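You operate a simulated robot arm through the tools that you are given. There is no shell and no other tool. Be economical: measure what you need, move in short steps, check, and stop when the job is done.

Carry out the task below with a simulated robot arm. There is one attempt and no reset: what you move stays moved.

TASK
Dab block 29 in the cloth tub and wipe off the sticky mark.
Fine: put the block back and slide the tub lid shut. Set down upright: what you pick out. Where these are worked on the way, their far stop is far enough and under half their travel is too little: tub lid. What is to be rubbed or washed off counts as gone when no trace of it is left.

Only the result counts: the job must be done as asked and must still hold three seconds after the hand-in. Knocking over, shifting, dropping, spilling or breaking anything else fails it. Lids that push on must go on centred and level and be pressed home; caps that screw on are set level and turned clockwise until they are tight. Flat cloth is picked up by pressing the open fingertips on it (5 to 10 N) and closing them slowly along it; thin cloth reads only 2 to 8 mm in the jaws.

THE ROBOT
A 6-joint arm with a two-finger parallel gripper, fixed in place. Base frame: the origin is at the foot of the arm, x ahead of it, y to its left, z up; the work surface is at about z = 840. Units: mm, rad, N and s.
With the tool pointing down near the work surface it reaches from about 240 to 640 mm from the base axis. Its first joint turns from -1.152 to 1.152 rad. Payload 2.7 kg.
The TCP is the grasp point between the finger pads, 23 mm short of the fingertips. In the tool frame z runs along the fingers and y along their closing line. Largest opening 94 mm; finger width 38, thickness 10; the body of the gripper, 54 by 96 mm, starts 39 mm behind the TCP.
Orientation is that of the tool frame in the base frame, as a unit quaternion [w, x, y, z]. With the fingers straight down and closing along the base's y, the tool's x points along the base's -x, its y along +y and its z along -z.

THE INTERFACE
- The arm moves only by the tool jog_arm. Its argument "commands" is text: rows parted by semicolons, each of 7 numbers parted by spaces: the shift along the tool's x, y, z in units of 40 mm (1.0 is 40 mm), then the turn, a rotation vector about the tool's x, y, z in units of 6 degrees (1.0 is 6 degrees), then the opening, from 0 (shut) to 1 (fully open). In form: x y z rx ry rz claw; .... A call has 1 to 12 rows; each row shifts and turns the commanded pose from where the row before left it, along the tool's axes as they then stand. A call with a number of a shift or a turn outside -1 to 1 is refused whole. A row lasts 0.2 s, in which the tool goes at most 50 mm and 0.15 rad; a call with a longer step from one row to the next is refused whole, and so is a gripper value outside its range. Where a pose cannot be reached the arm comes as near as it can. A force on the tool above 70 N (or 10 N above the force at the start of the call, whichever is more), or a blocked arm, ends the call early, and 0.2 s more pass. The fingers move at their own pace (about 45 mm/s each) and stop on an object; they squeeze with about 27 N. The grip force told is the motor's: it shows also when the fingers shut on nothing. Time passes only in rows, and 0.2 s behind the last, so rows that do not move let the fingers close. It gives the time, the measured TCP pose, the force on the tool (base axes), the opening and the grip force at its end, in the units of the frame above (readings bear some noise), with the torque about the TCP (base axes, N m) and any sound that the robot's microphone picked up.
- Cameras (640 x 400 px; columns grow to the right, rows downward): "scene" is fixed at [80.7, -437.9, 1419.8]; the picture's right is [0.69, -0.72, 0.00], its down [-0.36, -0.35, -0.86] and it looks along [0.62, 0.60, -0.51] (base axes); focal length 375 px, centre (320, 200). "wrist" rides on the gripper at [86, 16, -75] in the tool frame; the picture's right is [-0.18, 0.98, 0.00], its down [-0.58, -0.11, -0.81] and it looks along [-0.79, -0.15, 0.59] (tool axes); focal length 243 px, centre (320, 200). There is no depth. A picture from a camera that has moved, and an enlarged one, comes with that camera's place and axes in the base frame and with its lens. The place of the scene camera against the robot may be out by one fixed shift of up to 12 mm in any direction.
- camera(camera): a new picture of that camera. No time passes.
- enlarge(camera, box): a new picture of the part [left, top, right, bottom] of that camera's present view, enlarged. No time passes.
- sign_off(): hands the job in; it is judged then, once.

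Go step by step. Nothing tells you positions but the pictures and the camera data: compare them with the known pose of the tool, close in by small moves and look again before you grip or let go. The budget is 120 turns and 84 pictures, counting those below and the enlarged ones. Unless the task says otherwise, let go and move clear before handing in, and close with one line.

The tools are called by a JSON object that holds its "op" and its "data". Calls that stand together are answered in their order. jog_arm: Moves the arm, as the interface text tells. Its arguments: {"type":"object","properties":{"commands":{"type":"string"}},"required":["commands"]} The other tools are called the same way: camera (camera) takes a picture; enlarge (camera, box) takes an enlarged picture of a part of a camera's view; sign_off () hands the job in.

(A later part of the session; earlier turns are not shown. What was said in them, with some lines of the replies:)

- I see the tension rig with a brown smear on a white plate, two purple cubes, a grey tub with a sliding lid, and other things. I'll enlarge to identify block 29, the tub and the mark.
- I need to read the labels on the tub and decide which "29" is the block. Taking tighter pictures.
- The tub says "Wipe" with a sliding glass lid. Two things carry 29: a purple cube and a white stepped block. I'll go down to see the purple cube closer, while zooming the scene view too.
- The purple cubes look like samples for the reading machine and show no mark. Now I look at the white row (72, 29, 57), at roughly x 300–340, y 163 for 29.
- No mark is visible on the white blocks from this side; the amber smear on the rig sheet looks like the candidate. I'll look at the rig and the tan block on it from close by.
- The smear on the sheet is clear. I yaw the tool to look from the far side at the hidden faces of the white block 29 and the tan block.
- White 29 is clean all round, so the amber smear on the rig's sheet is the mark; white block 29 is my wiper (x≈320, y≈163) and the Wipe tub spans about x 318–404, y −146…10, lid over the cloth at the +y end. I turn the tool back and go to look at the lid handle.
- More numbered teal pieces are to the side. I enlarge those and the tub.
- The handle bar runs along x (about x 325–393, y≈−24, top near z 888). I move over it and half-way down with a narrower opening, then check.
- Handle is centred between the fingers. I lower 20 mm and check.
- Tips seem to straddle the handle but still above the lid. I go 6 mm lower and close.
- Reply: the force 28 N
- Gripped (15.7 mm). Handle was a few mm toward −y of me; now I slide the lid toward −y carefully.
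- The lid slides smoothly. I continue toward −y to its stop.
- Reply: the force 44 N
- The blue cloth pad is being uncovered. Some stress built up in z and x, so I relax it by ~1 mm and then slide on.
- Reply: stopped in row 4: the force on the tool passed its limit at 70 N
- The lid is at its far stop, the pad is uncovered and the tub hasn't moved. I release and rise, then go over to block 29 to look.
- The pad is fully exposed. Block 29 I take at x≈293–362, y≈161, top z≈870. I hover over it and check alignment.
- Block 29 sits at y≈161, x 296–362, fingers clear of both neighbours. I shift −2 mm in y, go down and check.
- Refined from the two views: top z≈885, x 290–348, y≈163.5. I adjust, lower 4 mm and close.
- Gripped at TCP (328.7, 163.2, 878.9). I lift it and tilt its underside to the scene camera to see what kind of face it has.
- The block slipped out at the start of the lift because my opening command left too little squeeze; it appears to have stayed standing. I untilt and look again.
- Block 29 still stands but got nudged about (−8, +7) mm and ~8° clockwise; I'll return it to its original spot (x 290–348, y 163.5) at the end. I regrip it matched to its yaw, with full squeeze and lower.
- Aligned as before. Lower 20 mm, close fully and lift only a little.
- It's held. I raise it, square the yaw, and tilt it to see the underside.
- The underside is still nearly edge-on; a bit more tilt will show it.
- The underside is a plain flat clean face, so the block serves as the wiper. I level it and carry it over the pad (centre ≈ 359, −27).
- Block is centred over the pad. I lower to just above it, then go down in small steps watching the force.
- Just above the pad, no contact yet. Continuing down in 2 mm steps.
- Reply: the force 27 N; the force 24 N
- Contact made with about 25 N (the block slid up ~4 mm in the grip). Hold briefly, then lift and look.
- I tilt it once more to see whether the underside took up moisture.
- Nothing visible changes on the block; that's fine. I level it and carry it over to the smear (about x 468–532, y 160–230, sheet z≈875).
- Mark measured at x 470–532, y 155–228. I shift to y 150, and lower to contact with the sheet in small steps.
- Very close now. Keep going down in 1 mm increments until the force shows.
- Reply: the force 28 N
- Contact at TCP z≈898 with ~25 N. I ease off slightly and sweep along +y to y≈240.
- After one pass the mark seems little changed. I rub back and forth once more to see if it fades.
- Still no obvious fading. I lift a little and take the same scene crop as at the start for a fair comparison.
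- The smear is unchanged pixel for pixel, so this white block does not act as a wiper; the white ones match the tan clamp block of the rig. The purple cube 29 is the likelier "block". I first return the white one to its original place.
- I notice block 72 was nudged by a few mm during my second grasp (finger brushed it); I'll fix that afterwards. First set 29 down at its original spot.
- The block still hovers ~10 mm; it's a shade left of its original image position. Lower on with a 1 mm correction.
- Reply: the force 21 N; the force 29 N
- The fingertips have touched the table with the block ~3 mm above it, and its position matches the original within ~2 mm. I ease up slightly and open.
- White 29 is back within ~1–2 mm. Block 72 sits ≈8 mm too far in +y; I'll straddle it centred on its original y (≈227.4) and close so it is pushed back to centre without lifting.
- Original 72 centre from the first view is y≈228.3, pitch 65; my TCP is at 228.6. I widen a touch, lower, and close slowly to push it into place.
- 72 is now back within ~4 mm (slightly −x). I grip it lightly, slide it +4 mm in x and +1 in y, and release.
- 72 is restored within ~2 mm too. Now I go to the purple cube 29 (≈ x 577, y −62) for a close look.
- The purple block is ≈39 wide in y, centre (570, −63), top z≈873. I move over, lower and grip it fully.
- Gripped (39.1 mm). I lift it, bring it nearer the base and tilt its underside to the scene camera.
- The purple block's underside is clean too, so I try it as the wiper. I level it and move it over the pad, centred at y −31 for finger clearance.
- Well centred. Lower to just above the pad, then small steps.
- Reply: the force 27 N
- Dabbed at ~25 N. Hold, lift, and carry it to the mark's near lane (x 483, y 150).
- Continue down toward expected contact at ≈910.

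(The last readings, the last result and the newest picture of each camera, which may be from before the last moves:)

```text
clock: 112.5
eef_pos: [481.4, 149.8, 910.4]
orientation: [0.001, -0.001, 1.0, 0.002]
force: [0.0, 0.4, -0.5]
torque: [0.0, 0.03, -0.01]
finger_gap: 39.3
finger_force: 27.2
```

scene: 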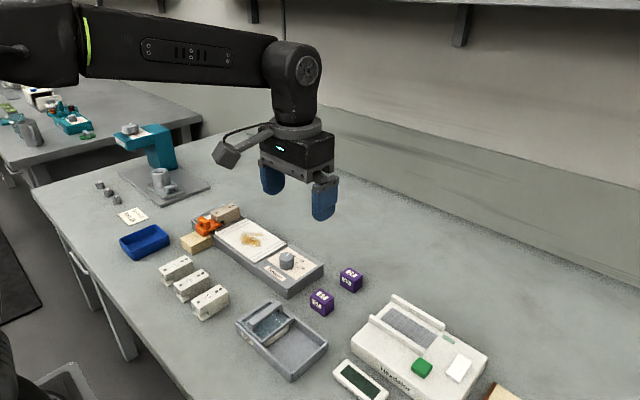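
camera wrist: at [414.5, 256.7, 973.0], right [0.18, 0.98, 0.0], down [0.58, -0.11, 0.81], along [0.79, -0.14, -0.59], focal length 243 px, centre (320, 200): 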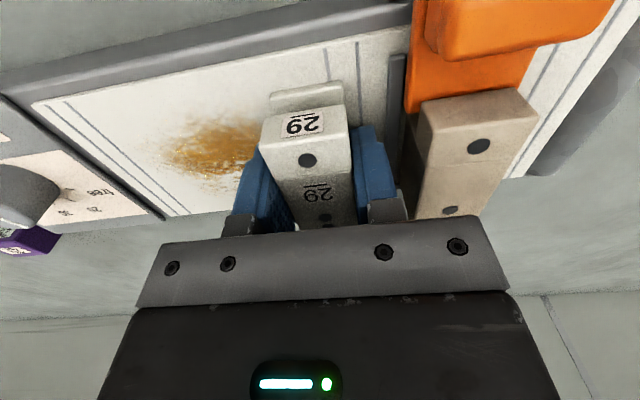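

{"op": "jog_arm", "data": {"commands": "0 0 0.03 0 0 0 0;0 0 0 0 0 0 0"}}

{"op": "jog_arm", "data": {"commands": "0 0 0.03 0 0 0 0;0 0 0 0 0 0 0"}}

{"op": "jog_arm", "data": {"commands": "0 0 0.02 0 0 0 0;0 0 0 0 0 0 0"}}

```text
clock: 113.1
eef_pos: [479.9, 150.7, 909.8]
orientation: [0.001, -0.001, 1.0, 0.003]
force: [-1.0, -0.3, -0.4]
torque: [-0.01, 0.03, -0.02]
finger_gap: 39.0
finger_force: 27.0
```

```text
clock: 113.7
eef_pos: [481.2, 149.7, 906.7]
orientation: [0.0, -0.001, 1.0, 0.002]
force: [-0.9, 0.1, -0.2]
torque: [0.02, -0.04, 0.0]
finger_gap: 39.1
finger_force: 26.5
```

```text
clock: 114.3
eef_pos: [481.0, 148.8, 908.8]
orientation: [0.001, -0.001, 1.0, 0.002]
force: [-0.6, -0.4, -0.2]
torque: [-0.03, 0.03, -0.01]
finger_gap: 39.1
finger_force: 26.5
```

{"op": "jog_arm", "data": {"commands": "0 0 0.04 0 0 0 0;0 0 0 0 0 0 0"}}

{"op": "jog_arm", "data": {"commands": "0 0 0.04 0 0 0 0;0 0 0 0 0 0 0"}}

{"op": "enlarge", "data": {"camera": "scene", "box": [210, 190, 310, 270]}}

```text
clock: 114.9
eef_pos: [480.6, 149.2, 907.3]
orientation: [0.001, -0.001, 1.0, 0.002]
force: [-1.7, -0.5, 4.7]
torque: [-0.07, -0.01, -0.03]
finger_gap: 38.9
finger_force: 27.4
```

```text
clock: 115.5
eef_pos: [482.1, 149.0, 907.7]
orientation: [0.002, 0.0, 1.0, 0.003]
force: [-4.7, -0.1, 26.4]
torque: [-0.09, 0.16, 0.01]
finger_gap: 39.2
finger_force: 27.0
```

```text
5.00 times, centred on (260, 230) of scene
camera zoom: at [80.2, -438.0, 1419.8], right [0.69, -0.72, 0.0], down [-0.36, -0.35, -0.86], along [0.62, 0.6, -0.5], focal length 1874 px, centre (620, 50)
```

zoom: 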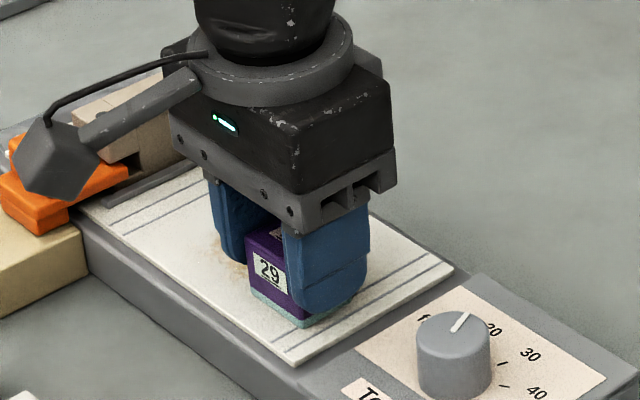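

The purple block now carries a teal wet cloth on its underside: this is the right block. I sweep along the first lane.

{"op": "jog_arm", "data": {"commands": "0 0 -0.01 0 0 0 0;0 0.25 0 0 0 0 0;0 0.25 0 0 0 0 0;0 0.25 0 0 0 0 0;0 0.25 0 0 0 0 0;0 0.25 0 0 0 0 0;0 0.25 0 0 0 0 0;0 0.25 0 0 0 0 0;0 0.25 0 0 0 0 0;0 0.25 0 0 0 0 0;0 0 0 0 0 0 0"}}

{"op": "enlarge", "data": {"camera": "wrist", "box": [0, 0, 420, 230]}}

```text
clock: 117.9
eef_pos: [479.9, 239.9, 906.2]
orientation: [0.001, -0.001, 1.0, 0.003]
force: [0.2, -5.4, 24.1]
torque: [-0.18, -0.09, 0.01]
finger_gap: 39.0
finger_force: 26.9
```

```text
1.52 times, centred on (210, 115) of wrist
camera zoom: at [393.7, 255.3, 981.3], right [0.18, 0.98, 0.01], down [0.58, -0.11, 0.81], along [0.79, -0.14, -0.59], focal length 370 px, centre (488, 330)
```

zoom: 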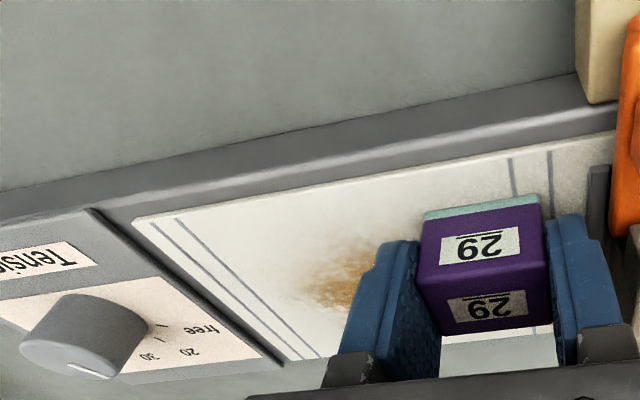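

The mark is fading in the wiped lane. I continue back and forth across lanes further in x.

{"op": "jog_arm", "data": {"commands": "-0.3 0 0 0 0 0 0;0 -0.28 0 0 0 0 0;0 -0.28 0 0 0 0 0;0 -0.28 0 0 0 0 0;0 -0.28 0 0 0 0 0;0 -0.28 0 0 0 0 0;0 -0.28 0 0 0 0 0;0 -0.28 0 0 0 0 0;0 -0.28 0 0 0 0 0;-0.3 0 0 0 0 0 0;0 0 0 0 0 0 0"}}

{"op": "jog_arm", "data": {"commands": "0 0.28 0 0 0 0 0;0 0.28 0 0 0 0 0;0 0.28 0 0 0 0 0;0 0.28 0 0 0 0 0;0 0.28 0 0 0 0 0;0 0.28 0 0 0 0 0;0 0.28 0 0 0 0 0;0 0.28 0 0 0 0 0;-0.3 0 0 0 0 0 0;0 0 0 0 0 0 0"}}

{"op": "jog_arm", "data": {"commands": "-0.15 0 0 0 0 0 0;0 -0.28 0 0 0 0 0;0 -0.28 0 0 0 0 0;0 -0.28 0 0 0 0 0;0 -0.28 0 0 0 0 0;0 -0.28 0 0 0 0 0;0 -0.28 0 0 0 0 0;0 -0.28 0 0 0 0 0;0 -0.28 0 0 0 0 0;0 0 0 0 0 0 0"}}

{"op": "jog_arm", "data": {"commands": "0 0.28 0 0 0 0 0;0 0.28 0 0 0 0 0;0 0.28 0 0 0 0 0;0 0.28 0 0 0 0 0;0 0.28 0 0 0 0 0;0 0.28 0 0 0 0 0;0 0.28 0 0 0 0 0;0 0.28 0 0 0 0 0;0 0 0 0 0 0 0"}}

{"op": "enlarge", "data": {"camera": "wrist", "box": [0, 0, 420, 230]}}

```text
clock: 120.3
eef_pos: [504.3, 148.1, 906.3]
orientation: [0.0, -0.001, 1.0, 0.001]
force: [-6.8, -2.4, 19.5]
torque: [-0.13, 0.08, -0.03]
finger_gap: 39.5
finger_force: 26.8
```

```text
clock: 122.5
eef_pos: [514.9, 239.0, 905.9]
orientation: [-0.001, -0.001, 1.0, 0.002]
force: [-0.9, 0.5, 4.5]
torque: [0.0, -0.05, 0.01]
finger_gap: 38.8
finger_force: 27.0
```

```text
clock: 124.7
eef_pos: [522.7, 149.4, 906.0]
orientation: [0.001, -0.001, 1.0, 0.002]
force: [1.1, 2.9, 9.7]
torque: [0.01, -0.06, 0.02]
finger_gap: 39.3
finger_force: 26.3
```

```text
clock: 126.7
eef_pos: [522.1, 240.1, 904.9]
orientation: [0.0, -0.001, 1.0, 0.002]
force: [-0.4, -2.5, 12.6]
torque: [-0.13, -0.07, 0.0]
finger_gap: 39.4
finger_force: 26.6
```

```text
1.52 times, centred on (210, 115) of wrist
camera zoom: at [436.5, 256.6, 980.8], right [0.18, 0.98, 0.0], down [0.58, -0.11, 0.81], along [0.79, -0.14, -0.59], focal length 370 px, centre (488, 330)
```

zoom: 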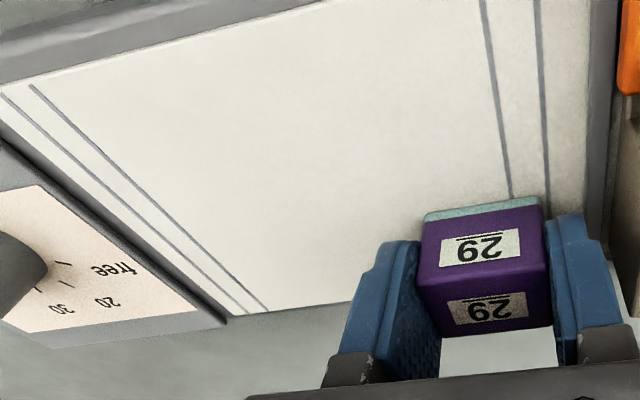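

The mark looks gone. I make another set of passes back over all lanes to clear faint residue.

{"op": "jog_arm", "data": {"commands": "0.25 0 0.01 0 0 0 0;0 -0.28 0 0 0 0 0;0 -0.28 0 0 0 0 0;0 -0.28 0 0 0 0 0;0 -0.28 0 0 0 0 0;0 -0.28 0 0 0 0 0;0 -0.28 0 0 0 0 0;0 -0.28 0 0 0 0 0;0 -0.28 0 0 0 0 0;0.35 0 0 0 0 0 0;0 0 0 0 0 0 0"}}

{"op": "jog_arm", "data": {"commands": "0 0.28 0 0 0 0 0;0 0.28 0 0 0 0 0;0 0.28 0 0 0 0 0;0 0.28 0 0 0 0 0;0 0.28 0 0 0 0 0;0 0.28 0 0 0 0 0;0 0.28 0 0 0 0 0;0 0.28 0 0 0 0 0;0.4 0 0 0 0 0 0;0 0 0 0 0 0 0"}}

{"op": "jog_arm", "data": {"commands": "0 -0.28 0 0 0 0 0;0 -0.28 0 0 0 0 0;0 -0.28 0 0 0 0 0;0 -0.28 0 0 0 0 0;0 -0.28 0 0 0 0 0;0 -0.28 0 0 0 0 0;0 -0.28 0 0 0 0 0;0 -0.28 0 0 0 0 0;0 0 0 0 0 0 0"}}

{"op": "jog_arm", "data": {"commands": "0.2 0 0 0 0 0 0;0 0.28 0 0 0 0 0;0 0.28 0 0 0 0 0;0 0.28 0 0 0 0 0;0 0.28 0 0 0 0 0;0 0.28 0 0 0 0 0;0 0.28 0 0 0 0 0;0 0.28 0 0 0 0 0;0 0.28 0 0 0 0 0;0 0 -0.5 0 0 0 0;0 0.5 -1 0 0 0 0;0 0.5 -1 0 0 0 0"}}

{"op": "enlarge", "data": {"camera": "scene", "box": [200, 200, 300, 270]}}

```text
clock: 129.1
eef_pos: [498.6, 148.9, 906.4]
orientation: [0.0, -0.001, 1.0, 0.001]
force: [2.7, -3.2, 9.3]
torque: [-0.13, -0.14, -0.02]
finger_gap: 39.1
finger_force: 27.0
```

```text
clock: 131.3
eef_pos: [482.7, 241.5, 905.3]
orientation: [0.001, 0.0, 1.0, 0.002]
force: [1.6, 0.8, 4.3]
torque: [0.01, -0.03, 0.0]
finger_gap: 39.3
finger_force: 26.9
```

```text
clock: 133.3
eef_pos: [482.7, 151.2, 904.9]
orientation: [0.001, -0.001, 1.0, 0.001]
force: [0.3, 2.9, 8.9]
torque: [0.02, -0.07, 0.07]
finger_gap: 39.1
finger_force: 27.4
```

```text
clock: 135.9
eef_pos: [470.5, 278.8, 1005.9]
orientation: [0.0, -0.001, 1.0, 0.001]
force: [-0.1, -0.1, -0.4]
torque: [0.04, -0.03, 0.01]
finger_gap: 39.2
finger_force: 27.0
```

```text
5.71 times, centred on (250, 235) of scene
camera zoom: at [80.7, -437.9, 1419.8], right [0.69, -0.72, 0.0], down [-0.36, -0.35, -0.86], along [0.62, 0.6, -0.51], focal length 2142 px, centre (720, 0)
```

zoom: 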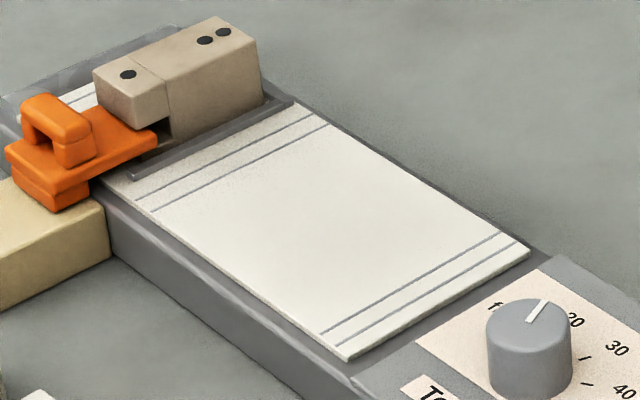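

The sheet is clean. Now I carry the purple block back to its original place (TCP 568.6, −62.7).

{"op": "jog_arm", "data": {"commands": "-0.27 -0.95 0 0 0 0 0;-0.27 -0.95 0 0 0 0 0;-0.27 -0.95 0 0 0 0 0;-0.27 -0.95 0 0 0 0 0;-0.27 -0.95 0 0 0 0 0;-0.27 -0.95 0 0 0 0 0;-0.27 -0.95 0 0 0 0 0;-0.27 -0.95 0 0 0 0 0;-0.27 -0.94 0 0 0 0 0;0 0 0 0 0 0 0"}}

{"op": "jog_arm", "data": {"commands": "0 0 0.9 0 0 0 0;0 0 0.9 0 0 0 0;0 0 0.8 0 0 0 0;0 0 0.3 0 0 0 0;0 0 0 0 0 0 0"}}

```text
clock: 138.1
eef_pos: [571.4, -62.7, 1006.6]
orientation: [0.0, -0.001, 1.0, 0.002]
force: [0.2, 1.6, 0.2]
torque: [-0.01, -0.02, -0.01]
finger_gap: 39.0
finger_force: 26.5
```

```text
clock: 139.3
eef_pos: [572.8, -61.5, 888.4]
orientation: [0.0, 0.0, 1.0, 0.002]
force: [0.2, 0.0, 0.3]
torque: [-0.01, -0.03, -0.01]
finger_gap: 39.2
finger_force: 26.4
```

I correct −3 mm in x and go down, then compare with the original crop.

{"op": "jog_arm", "data": {"commands": "0.07 -0.02 0.2 0 0 0 0;0 0 0.08 0 0 0 0;0 0 0 0 0 0 0"}}

{"op": "jog_arm", "data": {"commands": "0 0 0.05 0 0 0 0;0 0 0 0 0 0 0"}}

{"op": "jog_arm", "data": {"commands": "0 0 0.04 0 0 0 0;0 0 0 0 0 0 0"}}

{"op": "enlarge", "data": {"camera": "scene", "box": [300, 255, 370, 325]}}

```text
clock: 140.1
eef_pos: [569.4, -61.5, 877.9]
orientation: [0.0, -0.001, 1.0, 0.002]
force: [-0.4, -0.5, -0.5]
torque: [0.01, -0.01, 0.0]
finger_gap: 39.1
finger_force: 26.5
```

```text
clock: 140.7
eef_pos: [570.1, -61.7, 875.2]
orientation: [0.0, -0.001, 1.0, 0.003]
force: [-0.3, -0.8, 0.2]
torque: [0.05, 0.03, -0.01]
finger_gap: 39.0
finger_force: 27.1
```

```text
clock: 141.3
eef_pos: [569.3, -62.2, 873.1]
orientation: [0.0, -0.001, 1.0, 0.002]
force: [-0.2, -0.3, -0.3]
torque: [0.01, 0.0, 0.0]
finger_gap: 39.2
finger_force: 27.3
```

```text
5.71 times, centred on (335, 290) of scene
camera zoom: at [80.7, -437.9, 1419.8], right [0.69, -0.72, 0.0], down [-0.36, -0.35, -0.86], along [0.62, 0.6, -0.51], focal length 2142 px, centre (234, -314)
```

zoom: 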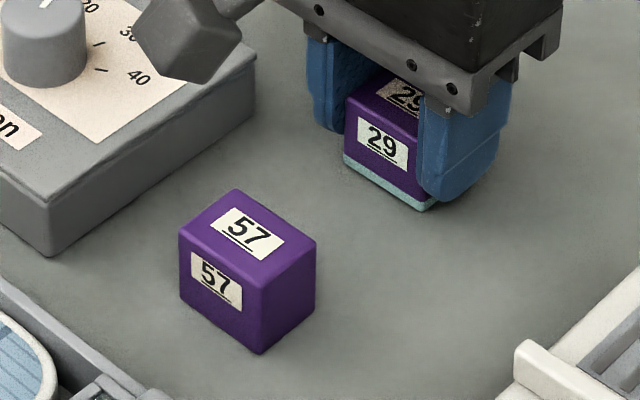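

Position matches; still about 2–4 mm up. Lower until contact.

{"op": "jog_arm", "data": {"commands": "0 0 0.04 0 0 0 0;0 0 0 0 0 0 0"}}

{"op": "jog_arm", "data": {"commands": "0 0 0.03 0 0 0 0;0 0 0 0 0 0 0"}}

{"op": "jog_arm", "data": {"commands": "0 0 0.02 0 0 0 0;0 0 0 0 0 0 0"}}

```text
clock: 141.9
eef_pos: [568.8, -62.5, 873.1]
orientation: [0.002, -0.001, 1.0, 0.002]
force: [-1.6, 1.9, 9.8]
torque: [-0.03, 0.08, 0.0]
finger_gap: 39.2
finger_force: 27.6
```

```text
clock: 142.5
eef_pos: [569.2, -62.5, 873.3]
orientation: [0.003, -0.002, 1.0, 0.002]
force: [-3.8, 3.8, 24.9]
torque: [0.01, 0.12, 0.01]
finger_gap: 39.2
finger_force: 27.1
```

```text
clock: 143.1
eef_pos: [569.6, -61.9, 872.7]
orientation: [0.004, -0.002, 1.0, 0.001]
force: [-0.9, 0.9, 26.4]
torque: [0.04, 0.02, 0.0]
finger_gap: 39.0
finger_force: 27.2
```

It's standing on the table. Ease off, open, rise, and move toward the lid handle.

{"op": "jog_arm", "data": {"commands": "0 0 -0.03 0 0 0 0;0 0 0 0 0 0 0.7;0 0 0 0 0 0 0.7;0 0 0 0 0 0 0.7;0 0 -0.4 0 0 0 0.7;0 0 -0.9 0 0 0 0.7;0 0 -0.9 0 0 0 0.6;0.9 -0.2 0 0 0 0 0.5;0.9 -0.2 0 0 0 0 0.5;0.9 -0.2 0 0 0 0 0.5;0.9 -0.2 0 0 0 0 0.5;0 0 0 0 0 0 0.5"}}

{"op": "enlarge", "data": {"camera": "scene", "box": [300, 255, 370, 325]}}

```text
clock: 145.7
eef_pos: [424.9, -95.9, 959.2]
orientation: [0.001, -0.001, 1.0, 0.001]
force: [0.7, 0.6, 0.0]
torque: [-0.05, -0.02, 0.02]
finger_gap: 47.2
finger_force: 0.1
```

```text
5.71 times, centred on (335, 290) of scene
camera zoom: at [80.6, -437.9, 1419.8], right [0.69, -0.72, 0.0], down [-0.36, -0.35, -0.86], along [0.62, 0.6, -0.51], focal length 2142 px, centre (234, -314)
```

zoom: 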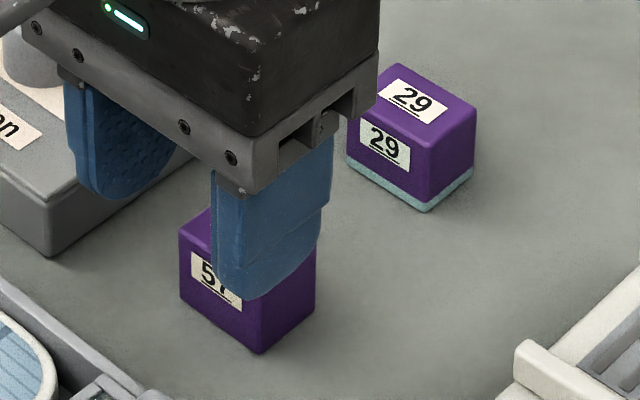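

Block 29 is back upright. Now over the lid handle (361, −104), and down to z≈897.

{"op": "jog_arm", "data": {"commands": "0.8 -0.1 0 0 0 0 0.5;0.8 -0.1 0.3 0 0 0 0.5;0 0 0.4 0 0 0 0.5;0 0 0 0 0 0 0.5"}}

{"op": "enlarge", "data": {"camera": "wrist", "box": [180, 20, 460, 240]}}

```text
clock: 146.7
eef_pos: [361.0, -102.6, 929.5]
orientation: [0.0, -0.001, 1.0, 0.002]
force: [0.2, 0.2, 0.4]
torque: [0.01, 0.0, 0.0]
finger_gap: 47.2
finger_force: 0.1
```

```text
1.82 times, centred on (320, 130) of wrist
camera zoom: at [276.1, -86.7, 1005.4], right [0.18, 0.98, 0.0], down [0.58, -0.11, 0.81], along [0.79, -0.14, -0.59], focal length 441 px, centre (320, 327)
```

zoom: 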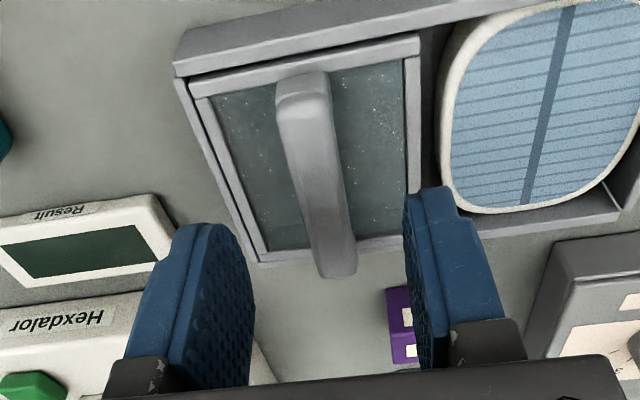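

Handle is centred. Descend to ~895 and close.

{"op": "jog_arm", "data": {"commands": "0 -0.03 0.4 0 0 0 0.5;0 0 0.42 0 0 0 0.5;0 0 0 0 0 0 0.5;0 0 0 0 0 0 0;0 0 0 0 0 0 0;0 0 0 0 0 0 0;0 0 0 0 0 0 0"}}

{"op": "jog_arm", "data": {"commands": "0 0.2 0 0 0 0 0;0 0.2 0 0 0 0 0;0 0.2 0 0 0 0 0;0 0 0 0 0 0 0"}}

```text
clock: 148.3
eef_pos: [361.9, -102.7, 897.6]
orientation: [0.0, -0.001, 1.0, 0.002]
force: [0.9, 2.8, -2.8]
torque: [0.04, -0.15, -0.22]
finger_gap: 15.2
finger_force: 44.7
```

```text
clock: 149.3
eef_pos: [361.7, -79.4, 897.5]
orientation: [0.002, -0.001, 1.0, 0.002]
force: [13.2, 0.6, -8.3]
torque: [-0.05, 0.63, -0.25]
finger_gap: 15.5
finger_force: 44.8
```

Sliding fine. Continue toward the closed stop.

{"op": "jog_arm", "data": {"commands": "-0.01 0.2 0.01 0 0 0 0;0 0.2 0 0 0 0 0;0 0.2 0 0 0 0 0;0 0.2 0 0 0 0 0;0 0.2 0 0 0 0 0;0 0 0 0 0 0 0"}}

{"op": "jog_arm", "data": {"commands": "-0.01 0.1 0 0 0 0 0;0 0.1 0 0 0 0 0;0 0.1 0 0 0 0 0;0 0.1 0 0 0 0 0;0 0.05 0 0 0 0 0;0 0 0 0 0 0 0"}}

```text
clock: 150.7
eef_pos: [361.1, -41.3, 896.9]
orientation: [0.001, 0.0, 1.0, 0.002]
force: [11.0, 0.2, -0.9]
torque: [-0.02, 0.06, -0.3]
finger_gap: 15.5
finger_force: 45.1
```

```text
clock: 152.1
eef_pos: [362.0, -23.7, 896.8]
orientation: [0.0, -0.001, 1.0, 0.002]
force: [3.6, -27.6, 19.6]
torque: [-0.6, 0.91, -0.21]
finger_gap: 15.0
finger_force: 45.3
```

The lid hit its closed stop. Release, rise and take final views.

{"op": "jog_arm", "data": {"commands": "0 -0.01 0 0 0 0 0;0 0 0 0 0 0 0.5;0 0 0 0 0 0 0.5;0 0 0 0 0 0 0.5;0 0 -0.4 0 0 0 0.5;0 0 -1 0 0 0 0.5;0 0 -1 0 0 0 0.5;0 0 -1 0 0 0 0.5;0 0 -1 0 0 0 0.5;0 0 -1 0 0 0 0.5;0 0 0 0 0 0 0.5"}}

{"op": "camera", "data": {"camera": "scene"}}

{"op": "enlarge", "data": {"camera": "scene", "box": [220, 250, 380, 400]}}

{"op": "enlarge", "data": {"camera": "scene", "box": [200, 200, 300, 270]}}

```text
clock: 154.5
eef_pos: [361.0, -24.8, 1113.4]
orientation: [0.0, -0.001, 1.0, 0.002]
force: [0.1, -0.2, 0.3]
torque: [-0.01, 0.02, -0.03]
finger_gap: 46.9
finger_force: 0.1
```

```text
7 pictures are left
```

scene: 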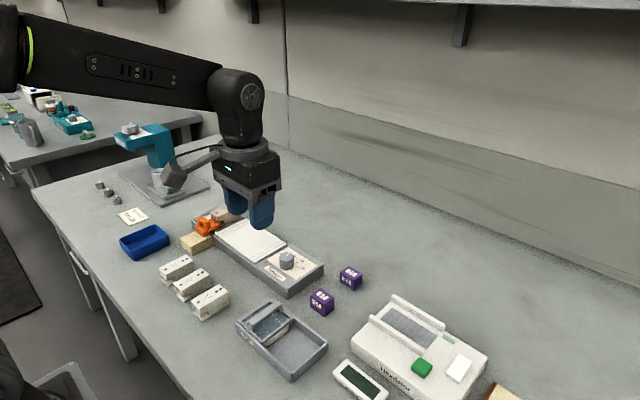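

```text
2.67 times, centred on (300, 325) of scene
camera zoom: at [80.7, -437.9, 1419.8], right [0.69, -0.72, 0.0], down [-0.36, -0.35, -0.86], along [0.62, 0.6, -0.51], focal length 1000 px, centre (373, -133)
```

zoom: 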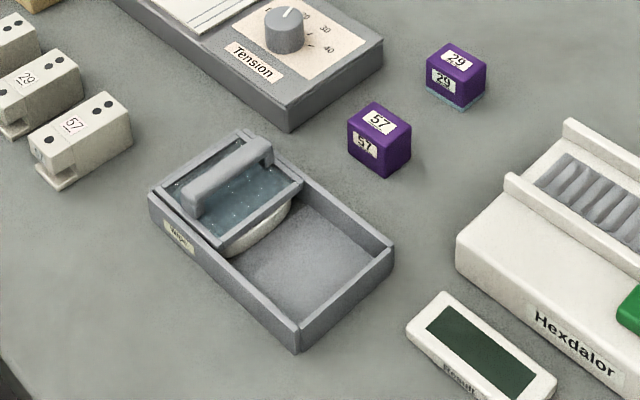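

```text
5.71 times, centred on (250, 235) of scene
camera zoom: at [80.7, -437.9, 1419.8], right [0.69, -0.72, 0.0], down [-0.36, -0.35, -0.86], along [0.62, 0.6, -0.51], focal length 2142 px, centre (720, 0)
```

zoom: 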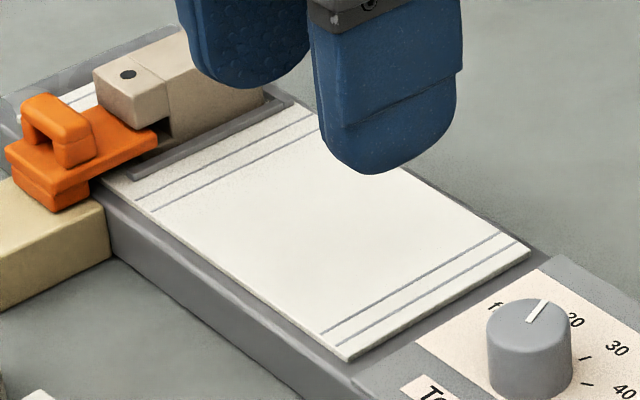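

Everything matches the start picture: the mark is gone, purple block 29 is back upright, and the tub lid is shut. White blocks 29 and 72, which I disturbed, are back within about 2 mm. I hand it in.

{"op": "sign_off", "data": {}}

```text
The job is handed in.
```

The sticky mark is wiped off the rig sheet with no trace visible, purple block 29 is back upright in its place, and the tub lid is slid shut. Along the way I picked up, dabbed and rubbed with white block 29 by mistake and nudged white block 72; both are back within about 2 mm, but that may still count as shifting them.
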